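You operate a simulated robot arm through the tools that you are given. There is no shell and no other tool.

You run a simulated two-armed robot. Do the job below in one go: nothing can be reset, and whatever is moved stays where it is left.

## Task
Scrub the upturned blue pail clean on the round yellow brush.
Fine: run the water by the yellow swing handle and turn it off again; the pail stays on the brush; leave the other dirty pail. Where these are worked on the way, their far stop is far enough and under half their travel is too little: yellow swing handle.

The check looks at the end state, three seconds after you hand in, the way a careful person would. Anything else that was tipped, shoved, dropped, spilled or broken makes it a failure.

## Robot
Two 7-joint arms with two-finger grippers on one trunk that stands fixed in place. Base frame: the origin is at the foot of the trunk, x ahead of it, y to its left, z up. Lengths are in m, angles in rad, forces in N, time in s.
The left shoulder is at [0.078, 0.151, 0.988], the right one opposite. With the tool pointing down near the work surface each hand reaches from about 0.1 to 0.78 m from the base axis, measured 20 degrees to its own side. Payload 2.54 kg a hand.
The TCP of each hand is the grasp point between the finger pads, 0.03 m short of the fingertips. In the tool frame z runs along the fingers and y along their closing line. The gripper opens to 0.116 m; its body begins 0.095 m behind the TCP.
Orientation is that of the tool frame in the base frame, as [roll, pitch, yaw] about the fixed x, y, z axes, in that order (R = Rz(yaw) Ry(pitch) Rx(roll)). With the fingers straight down and closing along the base's y, the tool's x points along the base's -x, its y along +y and its z along -z.

## Interface
- The arms move only by the tool arm_command. It takes "left_plan", "right_plan" or both (then of equal length, played together; a hand with none holds still); each is a list of rows, each a list of 7 numbers: the shift along the tool's x, y, z in m, then the turn, a rotation vector about the tool's x, y, z in rad, then the closure, from 0 (fully open) to 1 (shut). In form: [[x, y, z, ax, ay, az, gripper], ...]. A call has 1 to 20 rows; each row shifts and turns the commanded pose from where the row before left it, along the tool's axes as they then stand. A row lasts 0.2 s, in which the tool goes at most 0.05 m and 0.15 rad; a call with a longer step from one row to the next is refused whole, and so is a gripper value outside its range. Where a pose cannot be reached the arm comes as near as it can. A force on the tool above 40 N (or 10 N above the force at the start of the call, whichever is more), or a blocked arm, ends the call early, and 0.2 s more pass. Each finger travels about 0.072 m/s and halts on what it meets, pressing with about 43 N; the grip force reading is that of the motor and also rises with nothing between the fingers. The clock runs only during rows and for 0.2 s after the last one: add rows that do not move to give the fingers time. The reply holds the time, the measured pose of the TCP, the force on the tool along the base axes, the opening and the grip force, in the units named above and with some noise, with the torque about the TCP (base axes, N m) and any sound that the robot's microphone picked up.
- Cameras (640 x 400 px; columns grow to the right, rows downward): "scene" is now at [0.143, 0.0341, 1.1713]; the picture's right is [0.51, -0.86, 0.00], its down [-0.01, -0.00, -1.00] and it looks along [0.86, 0.51, -0.01] (base axes); focal length 214 px, centre (320, 200). "left" rides on the left gripper at [0.069, 0.015, -0.122] in its tool frame; the picture's right is [-0.21, 0.98, 0.00], its down [-0.83, -0.18, -0.53] and it looks along [-0.52, -0.11, 0.85] (tool axes); focal length 251 px, centre (320, 200). "right" rides on the right gripper at [0.069, -0.015, -0.122] in its tool frame; the picture's right is [0.22, 0.98, 0.00], its down [-0.83, 0.18, -0.53] and it looks along [-0.52, 0.11, 0.85] (tool axes); focal length 251 px, centre (320, 200). There is no depth. A picture from a camera that has moved, and an enlarged one, comes with that camera's place and axes in the base frame and with its lens. The place of the scene camera against the robot may be out by one fixed shift of up to 0.018 m in any direction.
- snapshot(camera): a new picture of that camera. No time passes.
- raise_lower(by): slides the trunk up (or, below 0, down) by that many m; the arms and the scene camera ride with it, the base frame stays. It gives what a move gives, with no picture.
- pan_tilt(pan, tilt): turns the head with the scene camera to pan (to the left, within 1.396 rad either way) and tilt (down, from -0.506 to 1.204), counted from straight ahead of the robot. It gives what a move gives.
- close_up(camera, box): a new picture of the part [left, top, right, bottom] of that camera's present view, enlarged. No time passes.
- finish_job(): hands the job in; it is judged then, once.

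Places have to be worked out from the pictures, the camera data and where the tool is seen. Open the grippers and draw the arms clear of the work before you hand the job in, unless the task says otherwise.

The tools are called after "Call:" by a JSON object that holds its "fn" and its "kwargs". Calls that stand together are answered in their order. arm_command: Moves the arms, as the interface text tells. Its arguments: {"type":"object","properties":{"left_plan":{"type":"array"},"right_plan":{"type":"array"}},"required":[]} The other tools are called the same way: raise_lower (by) moves the trunk up or down; pan_tilt (pan, tilt) turns the head that bears the scene camera; snapshot (camera) takes a picture; close_up (camera, box) takes an enlarged picture of a part of a camera's view; finish_job () hands the job in.

At the start:

```text
clock: 0.0
left_tcp_pos: [0.3392, 0.4411, 1.2349]
left_tcp_rot: [-3.141, 0.0, 3.141]
left_force: [0.5, 0.6, -0.7]
left_moment: [-0.02, 0.0, 0.0]
left_finger_gap: 0.1161
left_grasp_force: 0.1
right_tcp_pos: [0.4072, 0.0102, 1.2153]
right_tcp_rot: [3.141, 0.002, 3.141]
right_force: [-0.3, -0.1, 0.7]
right_moment: [0.01, -0.02, -0.01]
right_finger_gap: 0.116
right_grasp_force: 0.1
trunk travel left (down, up): [-0.225, 0.064]
head pan, tilt (commanded): [0.536, 0.007]
```

scene: 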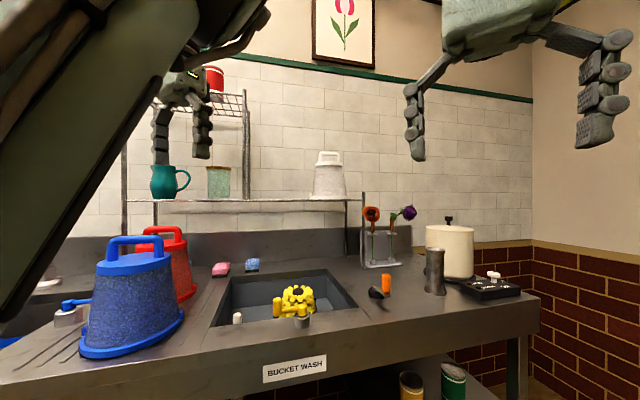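
right: 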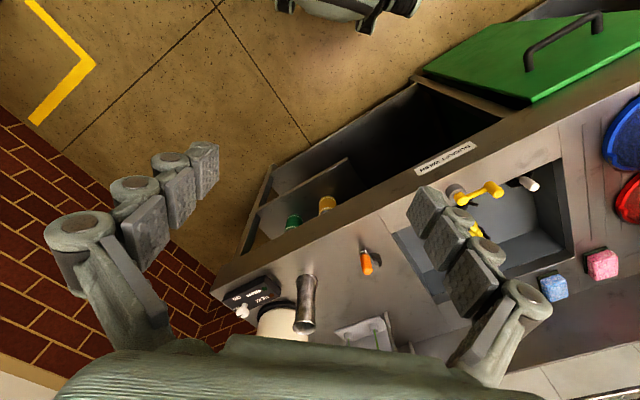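
left: 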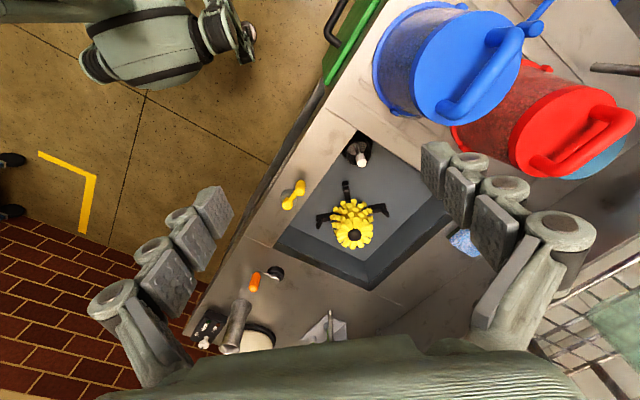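

The start pictures show the blue pail upturned left of the sink, a yellow brush in the sink, and a yellow handle on the sink's front edge. I'll take enlarged views to understand the layout before moving.

Call:
{"fn": "close_up", "kwargs": {"camera": "scene", "box": [200, 240, 420, 378]}}

Call:
{"fn": "close_up", "kwargs": {"camera": "scene", "box": [0, 200, 240, 380]}}

Call:
{"fn": "close_up", "kwargs": {"camera": "left", "box": [240, 100, 480, 300]}}

Call:
{"fn": "close_up", "kwargs": {"camera": "right", "box": [380, 120, 640, 320]}}

```text
2.90 times, centred on (310, 309) of scene
camera zoom: at [0.143, 0.0341, 1.1713], right [0.51, -0.86, 0.0], down [-0.01, 0.0, -1.0], along [0.86, 0.51, -0.01], focal length 622 px, centre (349, -116)
```

zoom: 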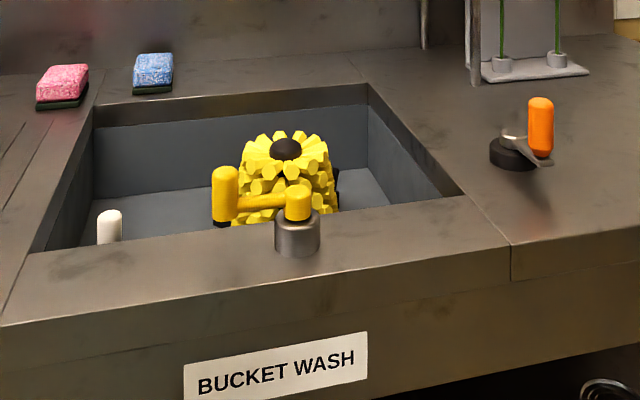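

```text
2.22 times, centred on (120, 290) of scene
camera zoom: at [0.143, 0.0341, 1.1713], right [0.51, -0.86, 0.0], down [-0.01, 0.0, -1.0], along [0.86, 0.51, -0.01], focal length 477 px, centre (764, 0)
```

zoom: 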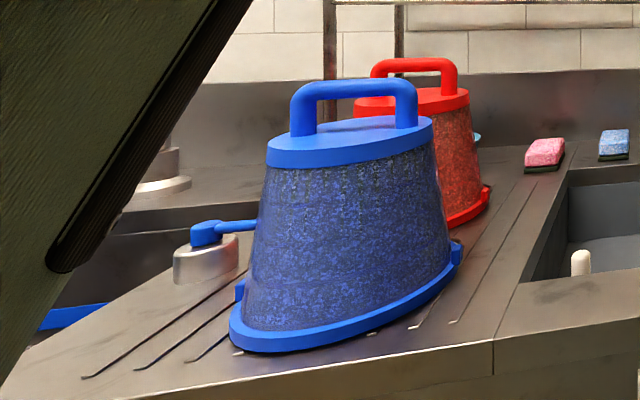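

```text
2.00 times, centred on (360, 200) of left
camera zoom: at [0.2689, 0.4569, 1.3589], right [0.21, 0.98, 0.0], down [0.83, -0.18, 0.53], along [0.52, -0.11, -0.85], focal length 503 px, centre (240, 200)
```

zoom: 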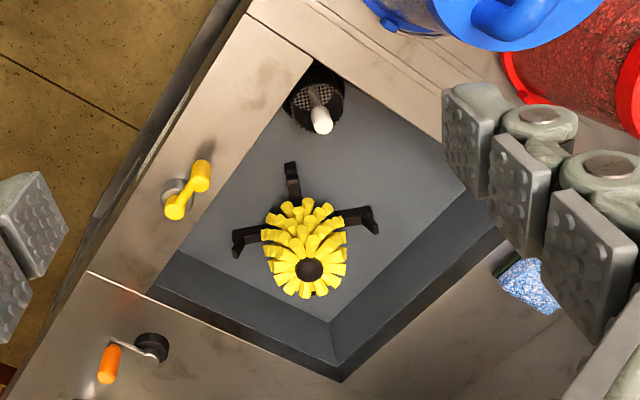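

```text
2.00 times, centred on (510, 220) of right
camera zoom: at [0.338, -0.0056, 1.3379], right [-0.21, 0.98, 0.0], down [0.83, 0.18, 0.53], along [0.52, 0.12, -0.84], focal length 503 px, centre (-60, 160)
```

zoom: 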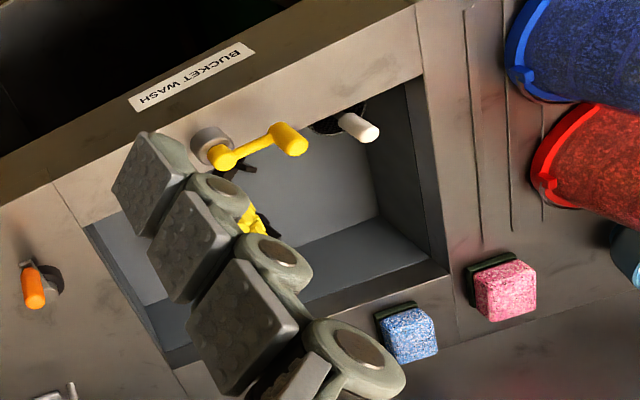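

The pivot of the yellow handle looks to be near (0.54, 0.33, 0.91), its knob near (0.495, 0.37, 0.93), and the brush near (0.71, 0.46), with the counter around z 0.86. I'll turn the head toward the pail and the sink for a better view.

Call:
{"fn": "pan_tilt", "kwargs": {"pan": 0.9, "tilt": 0.45}}

```text
clock: 0.9
left_tcp_pos: [0.3383, 0.4408, 1.2357]
left_tcp_rot: [-3.141, -0.001, -3.139]
left_force: [-1.1, -0.9, -0.6]
left_moment: [-0.03, -0.01, -0.03]
left_finger_gap: 0.1164
left_grasp_force: 0.0
right_tcp_pos: [0.407, 0.0091, 1.2149]
right_tcp_rot: [3.14, -0.001, 3.14]
right_force: [0.0, -0.3, -1.2]
right_moment: [-0.01, -0.04, -0.02]
right_finger_gap: 0.1163
right_grasp_force: 0.0
trunk travel left (down, up): [-0.225, 0.064]
head pan, tilt (commanded): [0.901, 0.45]
```

The head has turned; now I take the new scene picture to measure the pail and the sink.

Call:
{"fn": "snapshot", "kwargs": {"camera": "scene"}}

```text
taken
camera scene: at [0.1226, 0.06, 1.1303], right [0.78, -0.62, 0.0], down [-0.27, -0.34, -0.9], along [0.56, 0.71, -0.43], focal length 214 px, centre (320, 200)
```

scene: 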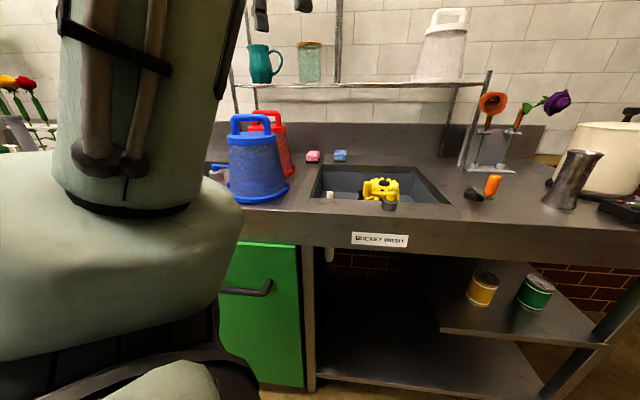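

The pail and the sink are now both in view; I enlarge them to measure the handle, the rim and the sink.

Call:
{"fn": "close_up", "kwargs": {"camera": "scene", "box": [200, 100, 360, 220]}}

Call:
{"fn": "close_up", "kwargs": {"camera": "scene", "box": [290, 130, 450, 230]}}

Call:
{"fn": "close_up", "kwargs": {"camera": "left", "box": [320, 0, 640, 200]}}

Call:
{"fn": "snapshot", "kwargs": {"camera": "right"}}

```text
3.33 times, centred on (280, 160) of scene
camera zoom: at [0.1226, 0.06, 1.1303], right [0.78, -0.62, 0.0], down [-0.27, -0.34, -0.9], along [0.56, 0.71, -0.43], focal length 715 px, centre (453, 333)
```

zoom: 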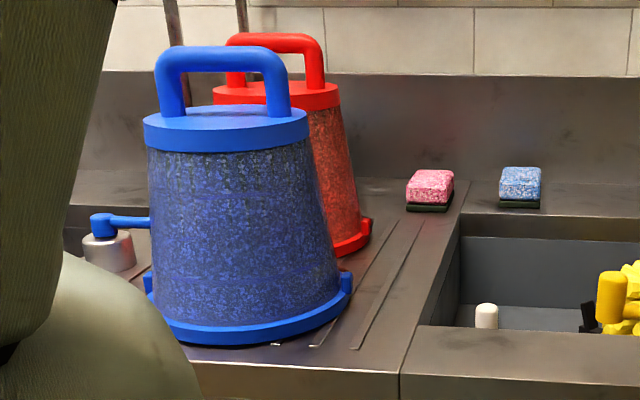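

```text
4.00 times, centred on (370, 180) of scene
camera zoom: at [0.1226, 0.06, 1.1303], right [0.78, -0.62, 0.0], down [-0.27, -0.34, -0.9], along [0.56, 0.71, -0.43], focal length 858 px, centre (120, 280)
```

zoom: 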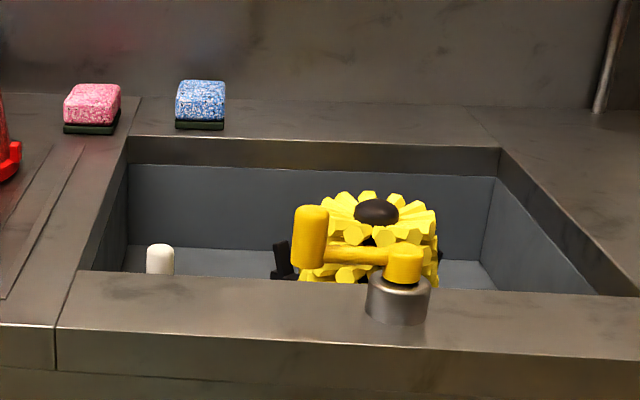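

```text
2.00 times, centred on (480, 100) of left
camera zoom: at [0.2689, 0.4569, 1.3588], right [0.21, 0.98, 0.0], down [0.83, -0.18, 0.53], along [0.52, -0.11, -0.85], focal length 503 px, centre (0, 400)
```

zoom: 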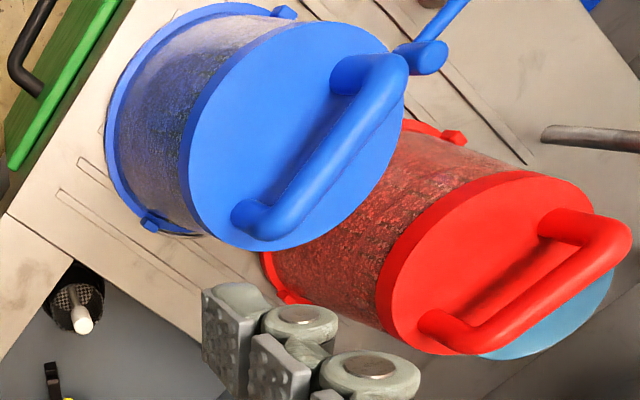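

```text
taken
camera right: at [0.3381, -0.0057, 1.3379], right [-0.21, 0.98, 0.0], down [0.83, 0.18, 0.53], along [0.52, 0.12, -0.84], focal length 251 px, centre (320, 200)
```

right: 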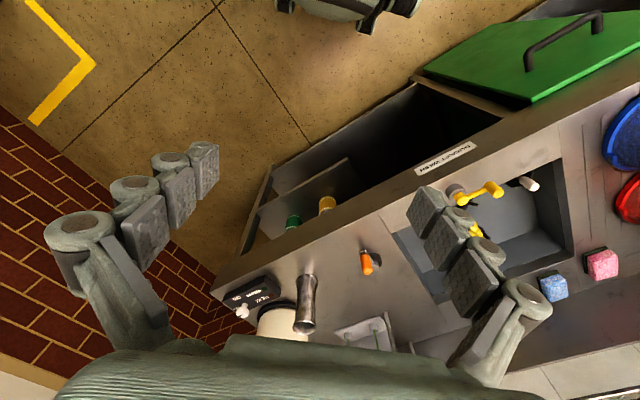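

The blue pail's handle bar looks to be near (0.33, 0.61, 1.08) and runs parallel to the counter's front edge, about -44 degrees. I raise the trunk to gain reach toward the brush.

Call:
{"fn": "raise_lower", "kwargs": {"by": 0.06}}

```text
clock: 1.9
left_tcp_pos: [0.3376, 0.4404, 1.2954]
left_tcp_rot: [-3.141, 0.001, 3.141]
left_force: [0.4, -0.4, 0.9]
left_moment: [-0.05, -0.01, -0.01]
left_finger_gap: 0.1159
left_grasp_force: 0.0
right_tcp_pos: [0.408, 0.01, 1.2743]
right_tcp_rot: [3.139, -0.001, 3.139]
right_force: [0.3, -0.6, -0.2]
right_moment: [-0.04, 0.02, 0.02]
right_finger_gap: 0.1164
right_grasp_force: 0.2
trunk travel left (down, up): [-0.285, 0.004]
head pan, tilt (commanded): [0.901, 0.45]
```

The trunk is up and the hands are well above everything. I turn the left hand by 0.775 rad so it closes across the handle bar, tilt it about 30 degrees outward, then look.

Call:
{"fn": "arm_command", "kwargs": {"left_plan": [[0, 0, 0, 0, 0, 0.13, 0], [0, 0, 0, 0, 0, 0.13, 0], [0, 0, 0, 0, 0, 0.13, 0], [0, 0, 0, 0, 0, 0.13, 0], [0, 0, 0, 0, 0, 0.13, 0], [0, 0, 0, 0, 0, 0.125, 0], [0, 0, 0, -0.13, 0, 0, 0], [0, 0, 0, -0.13, 0, 0, 0], [0, 0, 0, -0.13, 0, 0, 0], [0, 0, 0, -0.13, 0, 0, 0]]}}

```text
clock: 4.1
left_tcp_pos: [0.3391, 0.4376, 1.2959]
left_tcp_rot: [2.619, -0.003, 2.366]
left_force: [0.9, 0.4, 0.1]
left_moment: [0.03, -0.05, -0.04]
left_finger_gap: 0.1159
left_grasp_force: 0.0
right_tcp_pos: [0.407, 0.0085, 1.2762]
right_tcp_rot: [3.14, 0.003, 3.14]
right_force: [0.5, 0.4, 0.7]
right_moment: [0.03, -0.02, 0.03]
right_finger_gap: 0.1159
right_grasp_force: 0.1
trunk travel left (down, up): [-0.285, 0.004]
head pan, tilt (commanded): [0.901, 0.45]
```

The hand now points outward and down as intended. I take pictures from the left hand camera and the scene camera to locate the handle bar.

Call:
{"fn": "snapshot", "kwargs": {"camera": "left"}}

Call:
{"fn": "snapshot", "kwargs": {"camera": "scene"}}

```text
taken
camera left: at [0.2556, 0.454, 1.4113], right [0.75, 0.45, 0.49], down [0.29, -0.88, 0.37], along [0.6, -0.13, -0.79], focal length 251 px, centre (320, 200)
```

left: 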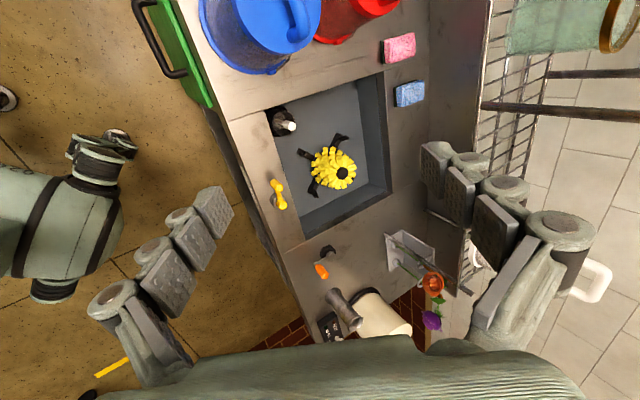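

```text
taken
camera scene: at [0.123, 0.0584, 1.1886], right [0.77, -0.63, 0.0], down [-0.29, -0.35, -0.89], along [0.57, 0.69, -0.45], focal length 214 px, centre (320, 200)
```

scene: 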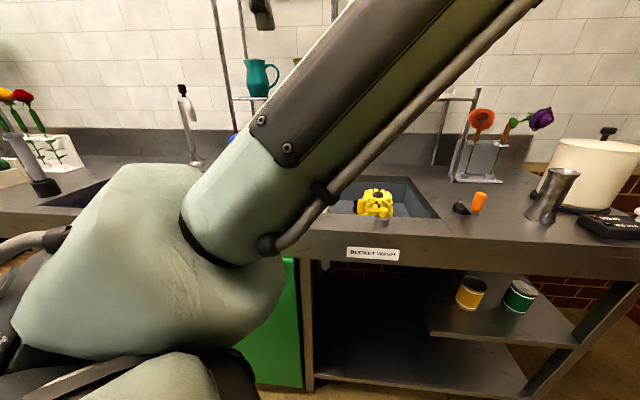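

The left camera now looks straight down at the sink. I enlarge the sink and the pail in this view.

Call:
{"fn": "close_up", "kwargs": {"camera": "left", "box": [240, 80, 400, 260]}}

Call:
{"fn": "close_up", "kwargs": {"camera": "left", "box": [190, 0, 430, 150]}}

```text
2.22 times, centred on (320, 170) of left
camera zoom: at [0.2556, 0.454, 1.4113], right [0.75, 0.45, 0.49], down [0.29, -0.88, 0.37], along [0.6, -0.13, -0.79], focal length 559 px, centre (320, 267)
```

zoom: 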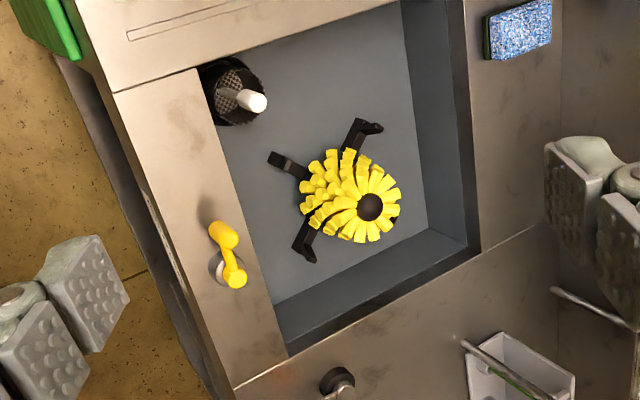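

```text
2.67 times, centred on (310, 75) of left
camera zoom: at [0.2556, 0.454, 1.4113], right [0.75, 0.45, 0.49], down [0.29, -0.88, 0.37], along [0.6, -0.13, -0.79], focal length 670 px, centre (347, 533)
```

zoom: 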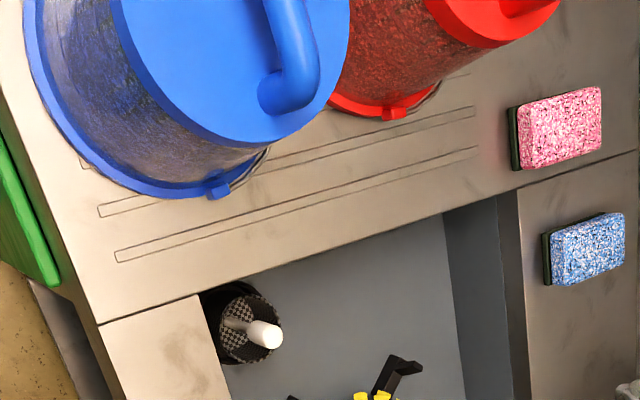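

The pail's bar runs out of the top of this view, so I shift the left hand along the bar direction to bring it over the handle, still well above it.

Call:
{"fn": "arm_command", "kwargs": {"left_plan": [[0.031, -0.002, 0.012, 0, 0, 0, 0], [0.031, -0.002, 0.012, 0, 0, 0, 0], [0.031, -0.002, 0.013, 0, 0, 0, 0], [0.031, -0.003, 0.013, 0, 0, 0, 0]]}}

Call:
{"fn": "snapshot", "kwargs": {"camera": "left"}}

Call:
{"fn": "snapshot", "kwargs": {"camera": "scene"}}

```text
clock: 5.1
left_tcp_pos: [0.2607, 0.5389, 1.2459]
left_tcp_rot: [2.622, -0.001, 2.367]
left_force: [0.0, -1.2, 0.5]
left_moment: [-0.01, 0.01, -0.04]
left_finger_gap: 0.1158
left_grasp_force: 0.0
right_tcp_pos: [0.4074, 0.0099, 1.2752]
right_tcp_rot: [3.141, 0.0, 3.138]
right_force: [0.5, 0.3, -0.3]
right_moment: [-0.01, -0.05, 0.01]
right_finger_gap: 0.116
right_grasp_force: 0.1
trunk travel left (down, up): [-0.285, 0.004]
head pan, tilt (commanded): [0.901, 0.45]
```

```text
taken
camera left: at [0.1778, 0.5538, 1.3613], right [0.75, 0.45, 0.49], down [0.29, -0.88, 0.37], along [0.6, -0.14, -0.79], focal length 251 px, centre (320, 200)
```

left: 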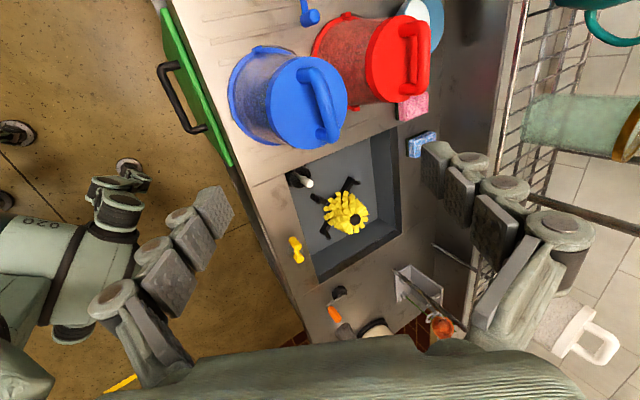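

```text
taken
camera scene: at [0.1225, 0.0605, 1.1902], right [0.78, -0.62, 0.0], down [-0.27, -0.34, -0.9], along [0.56, 0.71, -0.44], focal length 214 px, centre (320, 200)
```

scene: 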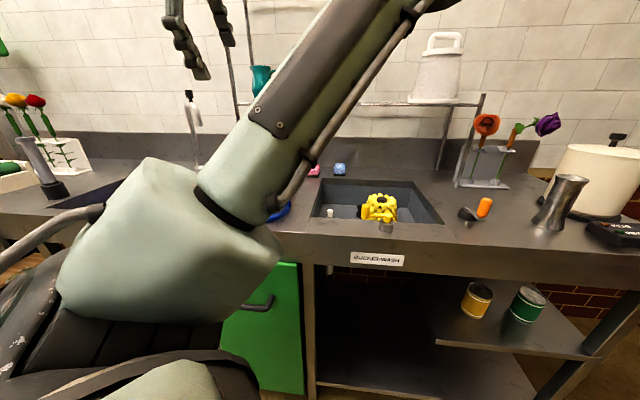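

The pail handle now shows fully between the fingers in the left view. I enlarge it to measure the bar and tabs.

Call:
{"fn": "close_up", "kwargs": {"camera": "left", "box": [200, 0, 456, 160]}}

Call:
{"fn": "close_up", "kwargs": {"camera": "left", "box": [260, 130, 420, 290]}}

```text
2.50 times, centred on (328, 80) of left
camera zoom: at [0.1778, 0.5538, 1.3613], right [0.75, 0.45, 0.49], down [0.29, -0.88, 0.37], along [0.6, -0.14, -0.79], focal length 629 px, centre (300, 500)
```

zoom: 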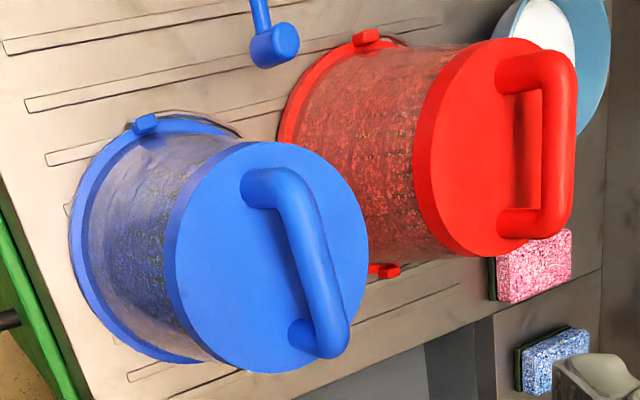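

```text
2.50 times, centred on (340, 210) of left
camera zoom: at [0.1778, 0.5538, 1.3613], right [0.75, 0.45, 0.49], down [0.29, -0.88, 0.37], along [0.6, -0.14, -0.79], focal length 629 px, centre (270, 175)
```

zoom: 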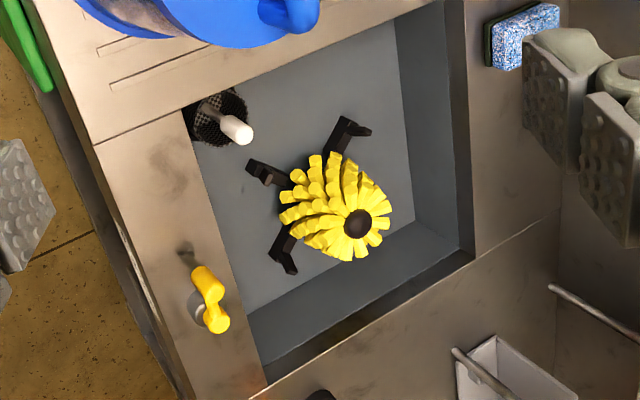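

From two left-camera rays the bar's middle comes out at about (0.330, 0.615, 1.076). I enlarge the handle once more to get its direction precisely.

Call:
{"fn": "close_up", "kwargs": {"camera": "left", "box": [220, 40, 364, 160]}}

```text
3.33 times, centred on (292, 100) of left
camera zoom: at [0.1778, 0.5538, 1.3613], right [0.75, 0.45, 0.49], down [0.29, -0.88, 0.37], along [0.6, -0.14, -0.79], focal length 838 px, centre (413, 533)
```

zoom: 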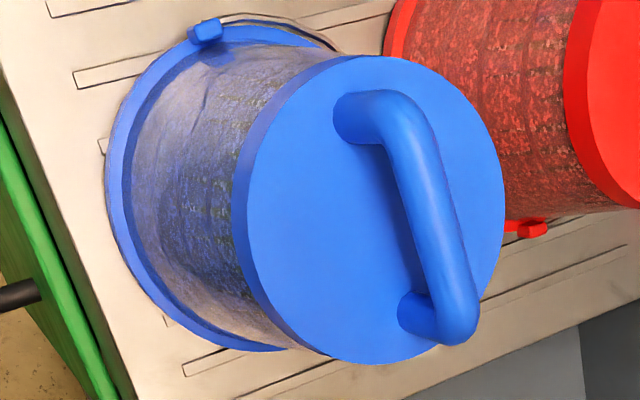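

The bar runs at about -41 degrees with its middle near (0.335, 0.616, 1.076). I trim the hand's yaw by 0.06 rad, close it to about 5 cm and move in to about 7 cm short of the grip.

Call:
{"fn": "arm_command", "kwargs": {"left_plan": [[0, 0, 0, 0, 0.03, -0.052, 0.3], [-0.0019, 0.0028, 0.0395, 0, 0, 0, 0.57], [-0.0019, 0.0028, 0.0395, 0, 0, 0, 0.57], [-0.0018, 0.0029, 0.0396, 0, 0, 0, 0.57], [0, 0, 0, 0, 0, 0, 0.57]]}}

Call:
{"fn": "snapshot", "kwargs": {"camera": "left"}}

Call:
{"fn": "snapshot", "kwargs": {"camera": "scene"}}

```text
clock: 6.3
left_tcp_pos: [0.3063, 0.5852, 1.1509]
left_tcp_rot: [2.619, 0.001, 2.425]
left_force: [-0.3, 0.2, 0.7]
left_moment: [0.0, 0.01, 0.0]
left_finger_gap: 0.0498
left_grasp_force: 0.0
right_tcp_pos: [0.4066, 0.0097, 1.2749]
right_tcp_rot: [3.139, 0.001, 3.14]
right_force: [-0.3, -0.1, -0.4]
right_moment: [0.01, -0.02, 0.02]
right_finger_gap: 0.1162
right_grasp_force: 0.1
trunk travel left (down, up): [-0.285, 0.004]
head pan, tilt (commanded): [0.901, 0.45]
```

```text
taken
camera left: at [0.2225, 0.5961, 1.2651], right [0.72, 0.5, 0.49], down [0.35, -0.86, 0.37], along [0.6, -0.1, -0.79], focal length 251 px, centre (320, 200)
```

left: 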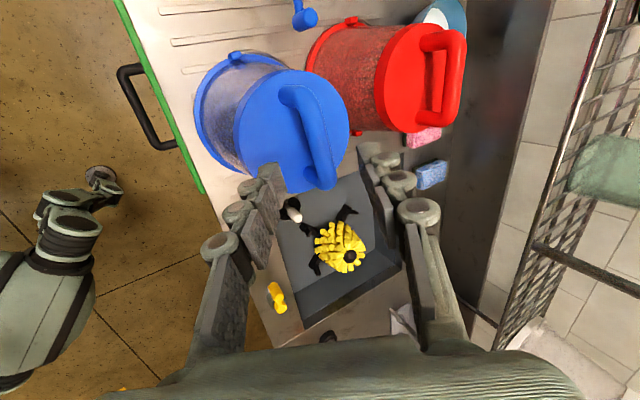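

```text
taken
camera scene: at [0.1223, 0.0598, 1.1903], right [0.78, -0.62, 0.0], down [-0.27, -0.34, -0.9], along [0.56, 0.71, -0.43], focal length 214 px, centre (320, 200)
```

scene: 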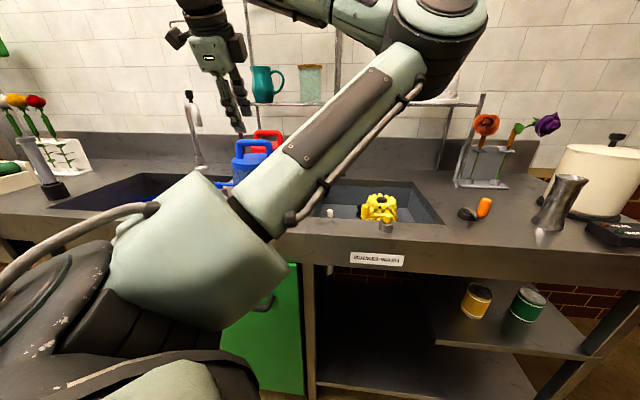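

The fingers are above the bar with the bar seen between them. I enlarge to re-measure the bar from this close viewpoint.

Call:
{"fn": "close_up", "kwargs": {"camera": "left", "box": [200, 60, 424, 200]}}

Call:
{"fn": "close_up", "kwargs": {"camera": "scene", "box": [180, 60, 340, 190]}}

```text
2.86 times, centred on (312, 130) of left
camera zoom: at [0.2225, 0.5961, 1.2651], right [0.72, 0.5, 0.49], down [0.35, -0.86, 0.37], along [0.6, -0.1, -0.79], focal length 718 px, centre (343, 400)
```

zoom: 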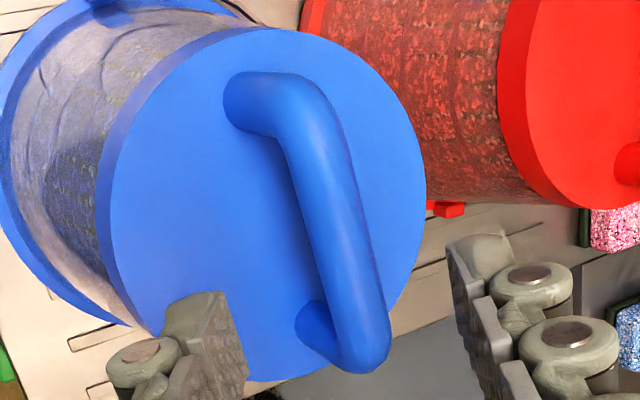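

```text
3.08 times, centred on (260, 125) of scene
camera zoom: at [0.1223, 0.0598, 1.1903], right [0.78, -0.62, 0.0], down [-0.27, -0.34, -0.9], along [0.56, 0.71, -0.43], focal length 660 px, centre (505, 431)
```

zoom: 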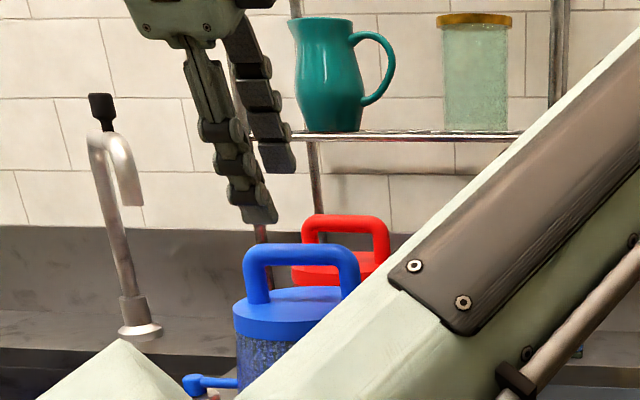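

In the hand's own frame the bar lies centred between the fingers (about 1 to 2 mm off) and parallel to the tool's x axis, roughly 86 mm ahead of the grasp point. I advance about 72 mm straight along the fingers, slowly.

Call:
{"fn": "arm_command", "kwargs": {"left_plan": [[0, -0.0004, 0.018, 0, 0, 0, 0.57], [0, -0.0004, 0.018, 0, 0, 0, 0.57], [0, -0.0003, 0.018, 0, 0, 0, 0.57], [0, -0.0003, 0.018, 0, 0, 0, 0.57], [0, 0, 0, 0, 0, 0, 0.57]]}}

Call:
{"fn": "close_up", "kwargs": {"camera": "left", "box": [200, 60, 456, 220]}}

Call:
{"fn": "close_up", "kwargs": {"camera": "scene", "box": [200, 90, 320, 180]}}

```text
clock: 7.5
left_tcp_pos: [0.3313, 0.6133, 1.0849]
left_tcp_rot: [2.621, 0.001, 2.426]
left_force: [-0.1, -0.2, -0.1]
left_moment: [0.03, 0.04, 0.0]
left_finger_gap: 0.05
left_grasp_force: 0.0
right_tcp_pos: [0.4078, 0.0096, 1.2748]
right_tcp_rot: [3.138, 0.0, 3.14]
right_force: [-0.1, 1.1, 0.2]
right_moment: [-0.04, -0.01, -0.03]
right_finger_gap: 0.1159
right_grasp_force: 0.1
trunk travel left (down, up): [-0.285, 0.004]
head pan, tilt (commanded): [0.901, 0.45]
```

```text
2.50 times, centred on (328, 140) of left
camera zoom: at [0.2466, 0.623, 1.2006], right [0.72, 0.5, 0.49], down [0.35, -0.86, 0.37], along [0.6, -0.1, -0.79], focal length 629 px, centre (300, 350)
```

zoom: 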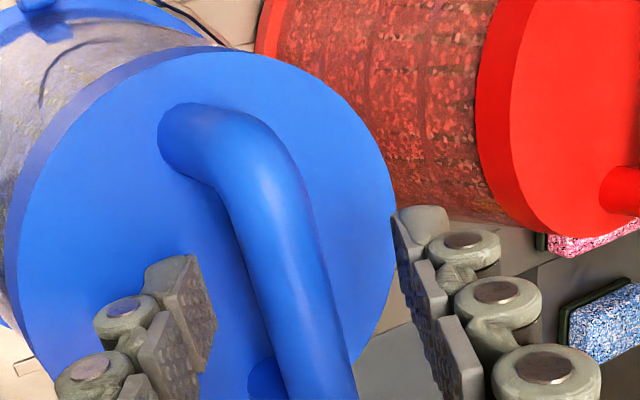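

```text
4.44 times, centred on (260, 135) of scene
camera zoom: at [0.1225, 0.0599, 1.1903], right [0.78, -0.62, 0.0], down [-0.27, -0.34, -0.9], along [0.56, 0.71, -0.44], focal length 953 px, centre (587, 489)
```

zoom: 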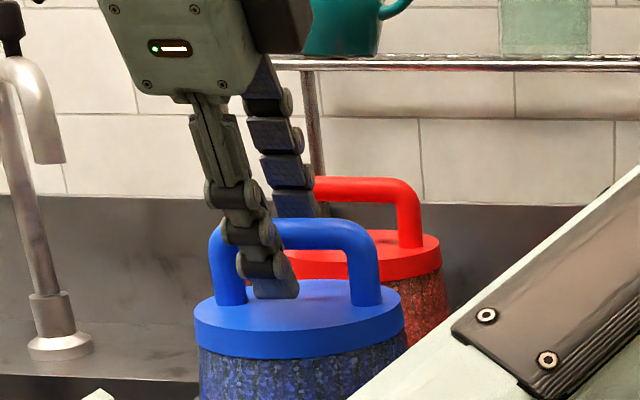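

The fingers straddle the bar with the tips clear of the lid, though slightly left of the bar's middle. I shift 6 mm along the bar and close the gripper.

Call:
{"fn": "arm_command", "kwargs": {"left_plan": [[-0.006, 0, 0.001, 0, 0, 0, 0.57], [0, 0, 0, 0, 0, 0, 0.7], [0, 0, 0, 0, 0, 0, 0.85], [0, 0, 0, 0, 0, 0, 1.0], [0, 0, 0, 0, 0, 0, 1.0], [0, 0, 0, 0, 0, 0, 1.0]]}}

Call:
{"fn": "close_up", "kwargs": {"camera": "left", "box": [200, 60, 456, 220]}}

Call:
{"fn": "close_up", "kwargs": {"camera": "scene", "box": [200, 90, 320, 180]}}

```text
clock: 8.9
left_tcp_pos: [0.3359, 0.6087, 1.0851]
left_tcp_rot: [2.622, -0.001, 2.426]
left_force: [0.7, -0.7, 0.4]
left_moment: [-0.32, -0.35, 0.06]
left_finger_gap: 0.0161
left_grasp_force: 42.2
right_tcp_pos: [0.4088, 0.0099, 1.2757]
right_tcp_rot: [3.139, 0.001, 3.14]
right_force: [0.1, 0.4, 0.0]
right_moment: [0.0, 0.02, 0.0]
right_finger_gap: 0.1159
right_grasp_force: 0.1
trunk travel left (down, up): [-0.285, 0.004]
head pan, tilt (commanded): [0.901, 0.45]
```

```text
2.50 times, centred on (328, 140) of left
camera zoom: at [0.2523, 0.6192, 1.1994], right [0.72, 0.5, 0.49], down [0.35, -0.86, 0.37], along [0.6, -0.1, -0.79], focal length 629 px, centre (300, 350)
```

zoom: 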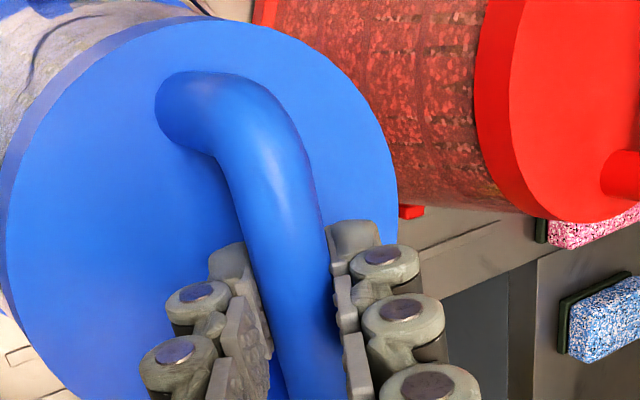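

```text
4.44 times, centred on (260, 135) of scene
camera zoom: at [0.1226, 0.0599, 1.1903], right [0.78, -0.62, 0.0], down [-0.27, -0.34, -0.9], along [0.56, 0.71, -0.44], focal length 953 px, centre (587, 489)
```

zoom: 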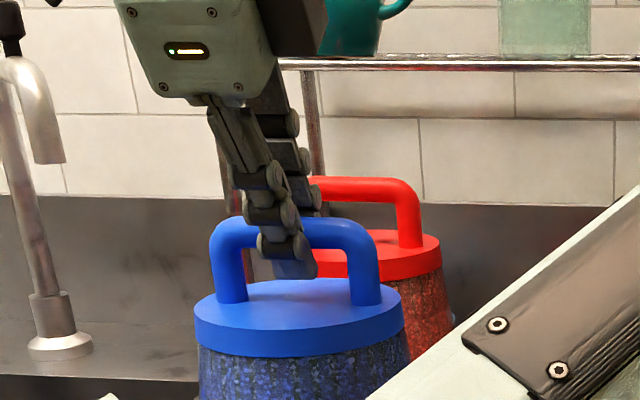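

The bar is held (gap 16 mm, full grip force) and the pail has not visibly moved. I lift straight up about 3 cm and check weight and tilt.

Call:
{"fn": "arm_command", "kwargs": {"left_plan": [[0, 0.005, -0.0087, 0, 0, 0, 1], [0, 0.005, -0.0087, 0, 0, 0, 1], [0, 0.005, -0.0087, 0, 0, 0, 1], [0, 0, 0, 0, 0, 0, 1]]}}

Call:
{"fn": "close_up", "kwargs": {"camera": "scene", "box": [180, 80, 340, 200]}}

Call:
{"fn": "snapshot", "kwargs": {"camera": "left"}}

```text
clock: 9.9
left_tcp_pos: [0.3368, 0.6104, 1.1137]
left_tcp_rot: [2.621, 0.001, 2.425]
left_force: [-0.5, 0.0, -2.0]
left_moment: [-0.01, 0.0, 0.01]
left_finger_gap: 0.0165
left_grasp_force: 42.5
right_tcp_pos: [0.4079, 0.009, 1.275]
right_tcp_rot: [3.141, 0.001, 3.139]
right_force: [-0.3, 0.4, 0.7]
right_moment: [-0.01, -0.02, 0.02]
right_finger_gap: 0.116
right_grasp_force: 0.1
trunk travel left (down, up): [-0.285, 0.004]
head pan, tilt (commanded): [0.901, 0.45]
```

```text
3.33 times, centred on (260, 140) of scene
camera zoom: at [0.1227, 0.0603, 1.1902], right [0.78, -0.62, 0.0], down [-0.27, -0.34, -0.9], along [0.56, 0.71, -0.44], focal length 715 px, centre (520, 400)
```

zoom: 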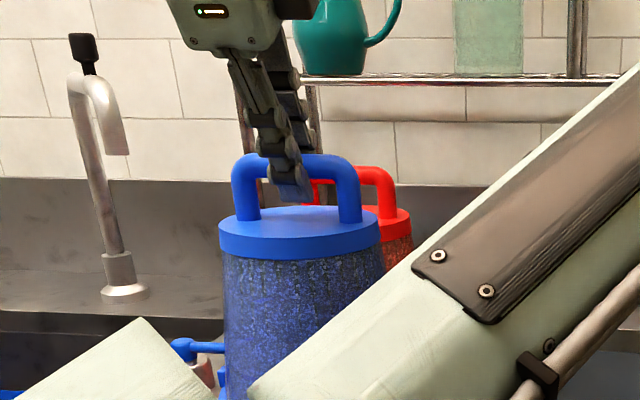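

```text
taken
camera left: at [0.2532, 0.6196, 1.2297], right [0.72, 0.5, 0.48], down [0.35, -0.86, 0.37], along [0.6, -0.1, -0.79], focal length 251 px, centre (320, 200)
```

left: 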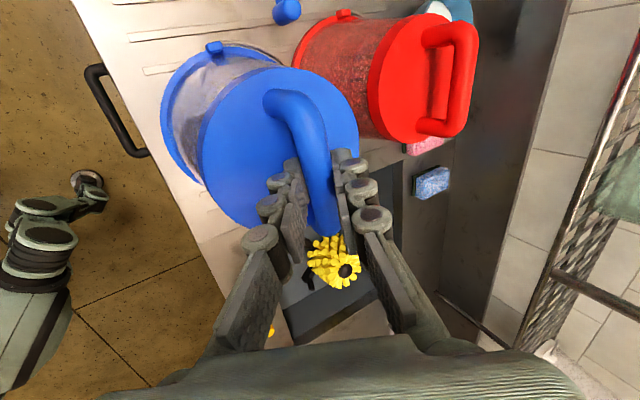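

The pail hangs level and weighs about 0.2 kg. From two hand-camera views the brush hub is at about (0.694, 0.458, 0.865); I lift another 3.6 cm and carry the pail first along the counter front, away from the red pail.

Call:
{"fn": "arm_command", "kwargs": {"left_plan": [[0, 0.006, -0.0104, 0, 0, 0, 1], [0, 0.006, -0.0104, 0, 0, 0, 1], [0, 0.006, -0.0104, 0, 0, 0, 1], [-0.015, 0, 0, 0, 0, 0, 1], [-0.025, 0, 0, 0, 0, 0, 1], [-0.025, 0, 0, 0, 0, 0, 1], [-0.025, 0, 0, 0, 0, 0, 1], [-0.025, 0, 0, 0, 0, 0, 1], [-0.025, 0, 0, 0, 0, 0, 1], [-0.01, 0, 0, 0, 0, 0, 1]]}}

Call:
{"fn": "snapshot", "kwargs": {"camera": "scene"}}

Call:
{"fn": "snapshot", "kwargs": {"camera": "left"}}

```text
clock: 12.1
left_tcp_pos: [0.4509, 0.5109, 1.152]
left_tcp_rot: [2.62, -0.001, 2.426]
left_force: [0.0, 0.5, -1.9]
left_moment: [0.01, 0.02, 0.0]
left_finger_gap: 0.016
left_grasp_force: 42.8
right_tcp_pos: [0.4074, 0.0096, 1.2752]
right_tcp_rot: [3.14, 0.0, 3.14]
right_force: [0.6, -0.7, 0.9]
right_moment: [-0.01, -0.01, 0.01]
right_finger_gap: 0.116
right_grasp_force: 0.1
trunk travel left (down, up): [-0.285, 0.004]
head pan, tilt (commanded): [0.901, 0.45]
```

```text
taken
camera scene: at [0.1228, 0.0601, 1.1902], right [0.78, -0.62, 0.0], down [-0.27, -0.34, -0.9], along [0.56, 0.71, -0.44], focal length 214 px, centre (320, 200)
```

scene: 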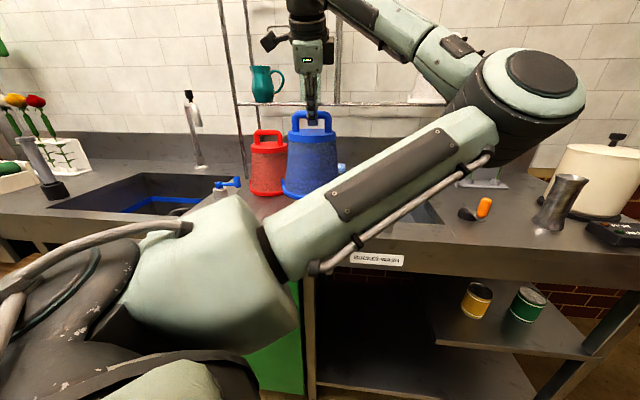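

```text
taken
camera left: at [0.3669, 0.5215, 1.2656], right [0.72, 0.5, 0.49], down [0.35, -0.86, 0.37], along [0.6, -0.1, -0.79], focal length 251 px, centre (320, 200)
```

left: 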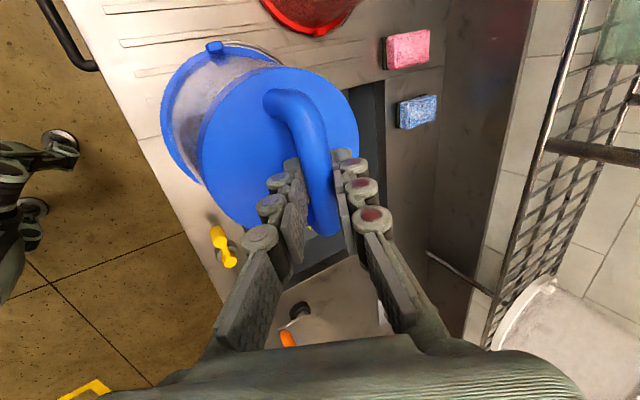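

The pail is over the sink's left side and still level, clear of the yellow handle. I carry it on to above the brush and shift the right arm 12 cm to the right so the left elbow has room.

Call:
{"fn": "arm_command", "kwargs": {"left_plan": [[-0.0218, 0.0093, 0.0067, 0, 0, 0, 1], [-0.0218, 0.0093, 0.0067, 0, 0, 0, 1], [-0.0218, 0.0093, 0.0067, 0, 0, 0, 1], [-0.0218, 0.0093, 0.0067, 0, 0, 0, 1], [-0.0218, 0.0093, 0.0067, 0, 0, 0, 1], [-0.0218, 0.0093, 0.0067, 0, 0, 0, 1], [-0.0218, 0.0093, 0.0067, 0, 0, 0, 1], [-0.0218, 0.0093, 0.0067, 0, 0, 0, 1], [-0.0218, 0.0093, 0.0067, 0, 0, 0, 1], [-0.0215, 0.0092, 0.0071, 0, 0, 0, 1], [0, 0, 0, 0, 0, 0, 1]], "right_plan": [[0, -0.012, 0, 0, 0, 0, 0], [0, -0.012, 0, 0, 0, 0, 0], [0, -0.012, 0, 0, 0, 0, 0], [0, -0.012, 0, 0, 0, 0, 0], [0, -0.012, 0, 0, 0, 0, 0], [0, -0.012, 0, 0, 0, 0, 0], [0, -0.012, 0, 0, 0, 0, 0], [0, -0.012, 0, 0, 0, 0, 0], [0, -0.012, 0, 0, 0, 0, 0], [0, -0.012, 0, 0, 0, 0, 0], [0, 0, 0, 0, 0, 0, 0]]}}

Call:
{"fn": "snapshot", "kwargs": {"camera": "scene"}}

Call:
{"fn": "snapshot", "kwargs": {"camera": "left"}}

Call:
{"fn": "snapshot", "kwargs": {"camera": "right"}}

```text
clock: 14.5
left_tcp_pos: [0.689, 0.4539, 1.1381]
left_tcp_rot: [2.622, -0.001, 2.427]
left_force: [0.5, -1.3, -2.3]
left_moment: [0.0, -0.03, -0.01]
left_finger_gap: 0.0162
left_grasp_force: 41.9
right_tcp_pos: [0.4074, -0.1104, 1.2728]
right_tcp_rot: [3.139, -0.002, 3.14]
right_force: [0.4, 0.7, -0.1]
right_moment: [0.01, -0.02, 0.01]
right_finger_gap: 0.116
right_grasp_force: 0.0
trunk travel left (down, up): [-0.285, 0.004]
head pan, tilt (commanded): [0.901, 0.45]
```

```text
taken
camera scene: at [0.1228, 0.0602, 1.1902], right [0.78, -0.62, 0.0], down [-0.27, -0.34, -0.9], along [0.56, 0.71, -0.44], focal length 214 px, centre (320, 200)
```

scene: 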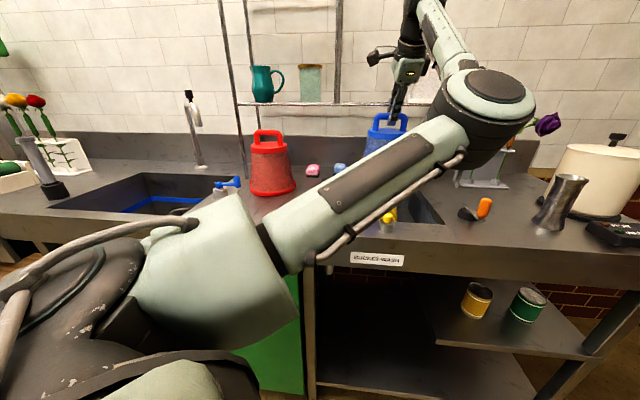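

```text
taken
camera left: at [0.6055, 0.4646, 1.2535], right [0.72, 0.5, 0.49], down [0.35, -0.86, 0.37], along [0.6, -0.1, -0.79], focal length 251 px, centre (320, 200)
```

left: 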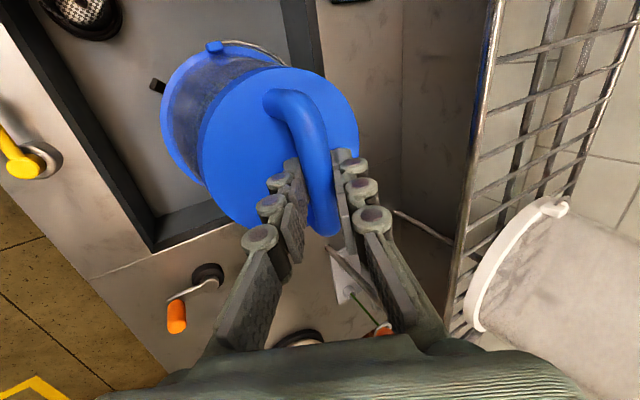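

```text
taken
camera right: at [0.3379, -0.1256, 1.3969], right [-0.21, 0.98, 0.0], down [0.83, 0.18, 0.53], along [0.52, 0.12, -0.85], focal length 251 px, centre (320, 200)
```

right: 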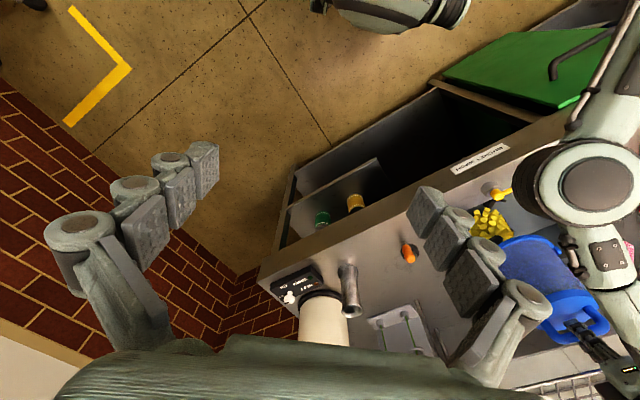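

The pail hangs above the brush. The right hand camera sees both the brush and the pail rim, so I enlarge that to check alignment before lowering.

Call:
{"fn": "close_up", "kwargs": {"camera": "right", "box": [440, 160, 640, 360]}}

Call:
{"fn": "close_up", "kwargs": {"camera": "left", "box": [0, 0, 400, 250]}}

Call:
{"fn": "close_up", "kwargs": {"camera": "scene", "box": [340, 90, 480, 240]}}

```text
2.00 times, centred on (540, 260) of right
camera zoom: at [0.3379, -0.1256, 1.3969], right [-0.21, 0.98, 0.0], down [0.83, 0.18, 0.53], along [0.52, 0.12, -0.85], focal length 503 px, centre (-120, 80)
```

zoom: 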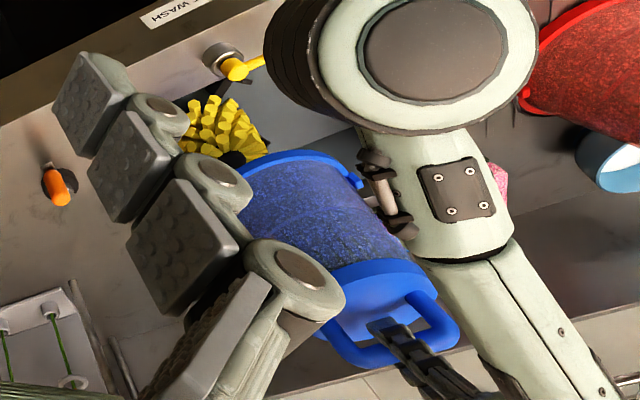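

```text
1.60 times, centred on (200, 125) of left
camera zoom: at [0.6055, 0.4646, 1.2535], right [0.72, 0.5, 0.49], down [0.35, -0.86, 0.37], along [0.6, -0.1, -0.79], focal length 402 px, centre (512, 320)
```

zoom: 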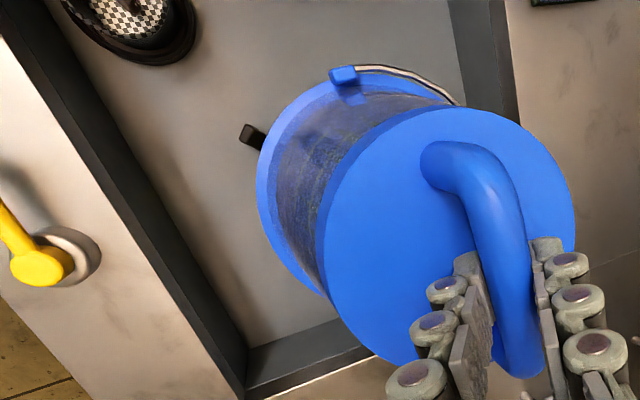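

```text
2.67 times, centred on (410, 165) of scene
camera zoom: at [0.1228, 0.0602, 1.1902], right [0.78, -0.62, 0.0], down [-0.27, -0.34, -0.9], along [0.56, 0.71, -0.44], focal length 572 px, centre (80, 293)
```

zoom: 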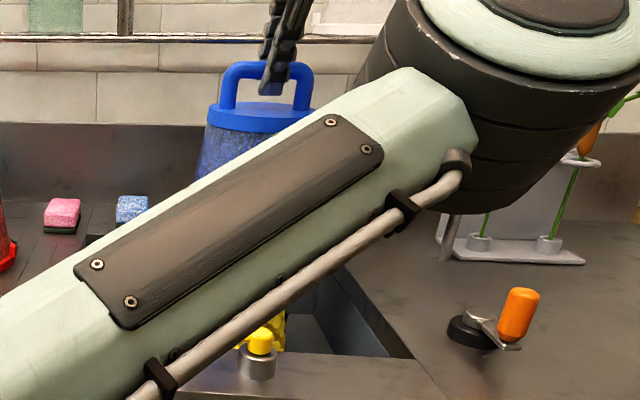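

The rim circle centres on about (0.693, 0.458), matching the brush within a few millimetres, and the tabs fall between the brush's dark arms. I lower the pail straight down 10 cm in small steps.

Call:
{"fn": "arm_command", "kwargs": {"left_plan": [[0, -0.00624, 0.01083, 0, 0, 0, 1], [0, -0.00624, 0.01083, 0, 0, 0, 1], [0, -0.00624, 0.01083, 0, 0, 0, 1], [0, -0.00624, 0.01083, 0, 0, 0, 1], [0, -0.00624, 0.01083, 0, 0, 0, 1], [0, -0.00624, 0.01083, 0, 0, 0, 1], [0, -0.00624, 0.01083, 0, 0, 0, 1], [0, -0.00624, 0.01083, 0, 0, 0, 1], [0, 0, 0, 0, 0, 0, 1]]}}

Call:
{"fn": "snapshot", "kwargs": {"camera": "left"}}

Call:
{"fn": "close_up", "kwargs": {"camera": "right", "box": [440, 160, 640, 360]}}

```text
clock: 16.5
left_tcp_pos: [0.6896, 0.4549, 1.0381]
left_tcp_rot: [2.623, -0.001, 2.428]
left_force: [-0.3, 0.3, -2.1]
left_moment: [-0.06, -0.01, 0.02]
left_finger_gap: 0.0162
left_grasp_force: 41.9
right_tcp_pos: [0.4066, -0.1095, 1.2745]
right_tcp_rot: [3.14, 0.001, 3.142]
right_force: [-0.1, -0.2, -0.5]
right_moment: [0.01, -0.01, -0.01]
right_finger_gap: 0.1159
right_grasp_force: 0.0
trunk travel left (down, up): [-0.285, 0.004]
head pan, tilt (commanded): [0.901, 0.45]
```

```text
taken
camera left: at [0.6054, 0.4644, 1.1538], right [0.72, 0.5, 0.48], down [0.35, -0.86, 0.37], along [0.6, -0.1, -0.79], focal length 251 px, centre (320, 200)
```

left: 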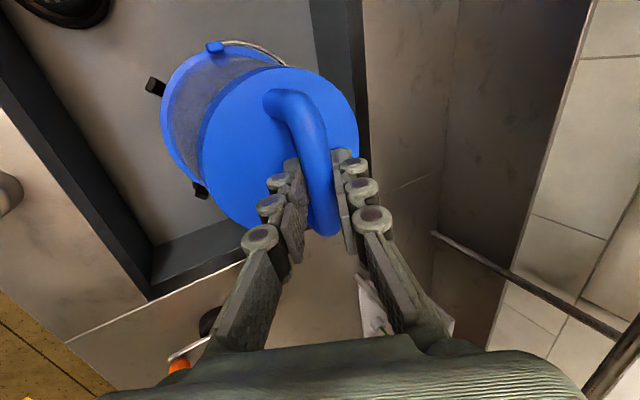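

```text
2.00 times, centred on (540, 260) of right
camera zoom: at [0.3379, -0.1254, 1.3969], right [-0.21, 0.98, 0.0], down [0.83, 0.18, 0.53], along [0.52, 0.12, -0.85], focal length 503 px, centre (-120, 80)
```

zoom: 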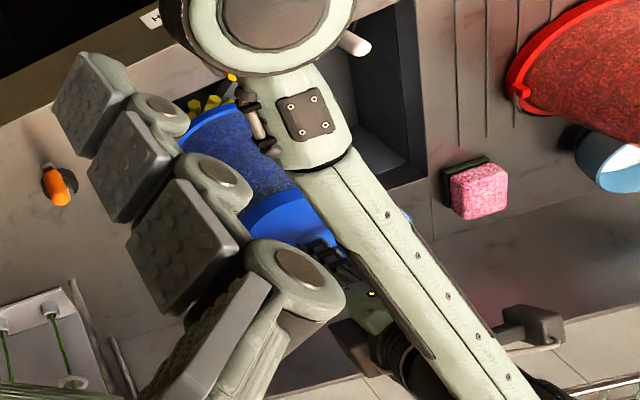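

No extra force so far, and the brush is entering the pail. I check the elbow's clearance over the counter with the scene camera and look closely at the rim and dark arms.

Call:
{"fn": "snapshot", "kwargs": {"camera": "scene"}}

Call:
{"fn": "close_up", "kwargs": {"camera": "left", "box": [100, 0, 420, 200]}}

Call:
{"fn": "snapshot", "kwargs": {"camera": "right"}}

```text
taken
camera scene: at [0.1228, 0.0602, 1.1902], right [0.78, -0.62, 0.0], down [-0.27, -0.34, -0.9], along [0.56, 0.71, -0.44], focal length 214 px, centre (320, 200)
```

scene: 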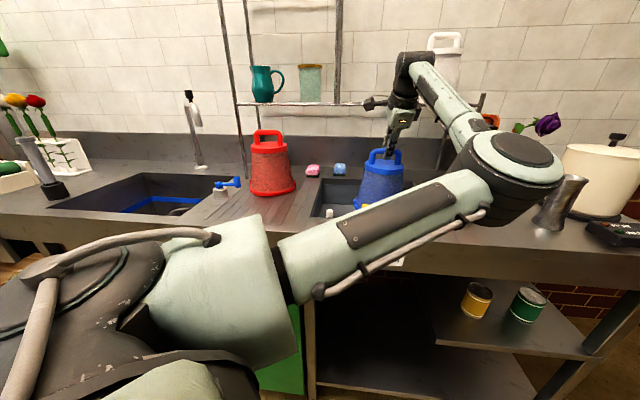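

```text
2.00 times, centred on (260, 100) of left
camera zoom: at [0.6054, 0.4644, 1.1538], right [0.72, 0.5, 0.48], down [0.35, -0.86, 0.37], along [0.6, -0.1, -0.79], focal length 503 px, centre (440, 400)
```

zoom: 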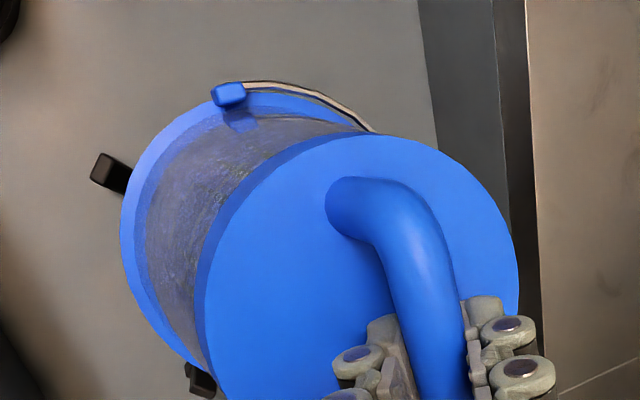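

```text
taken
camera right: at [0.3379, -0.1254, 1.3969], right [-0.21, 0.98, 0.0], down [0.83, 0.18, 0.53], along [0.52, 0.12, -0.85], focal length 251 px, centre (320, 200)
```

right: 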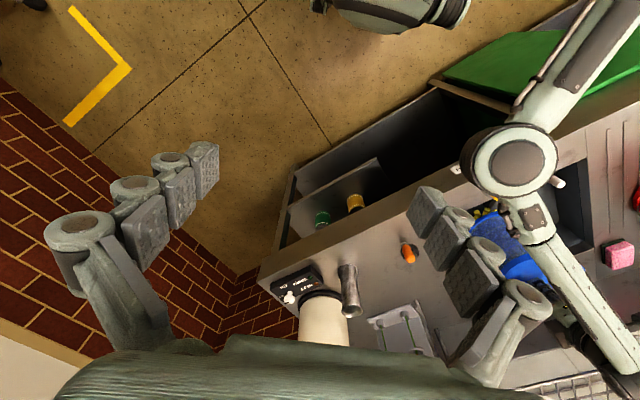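

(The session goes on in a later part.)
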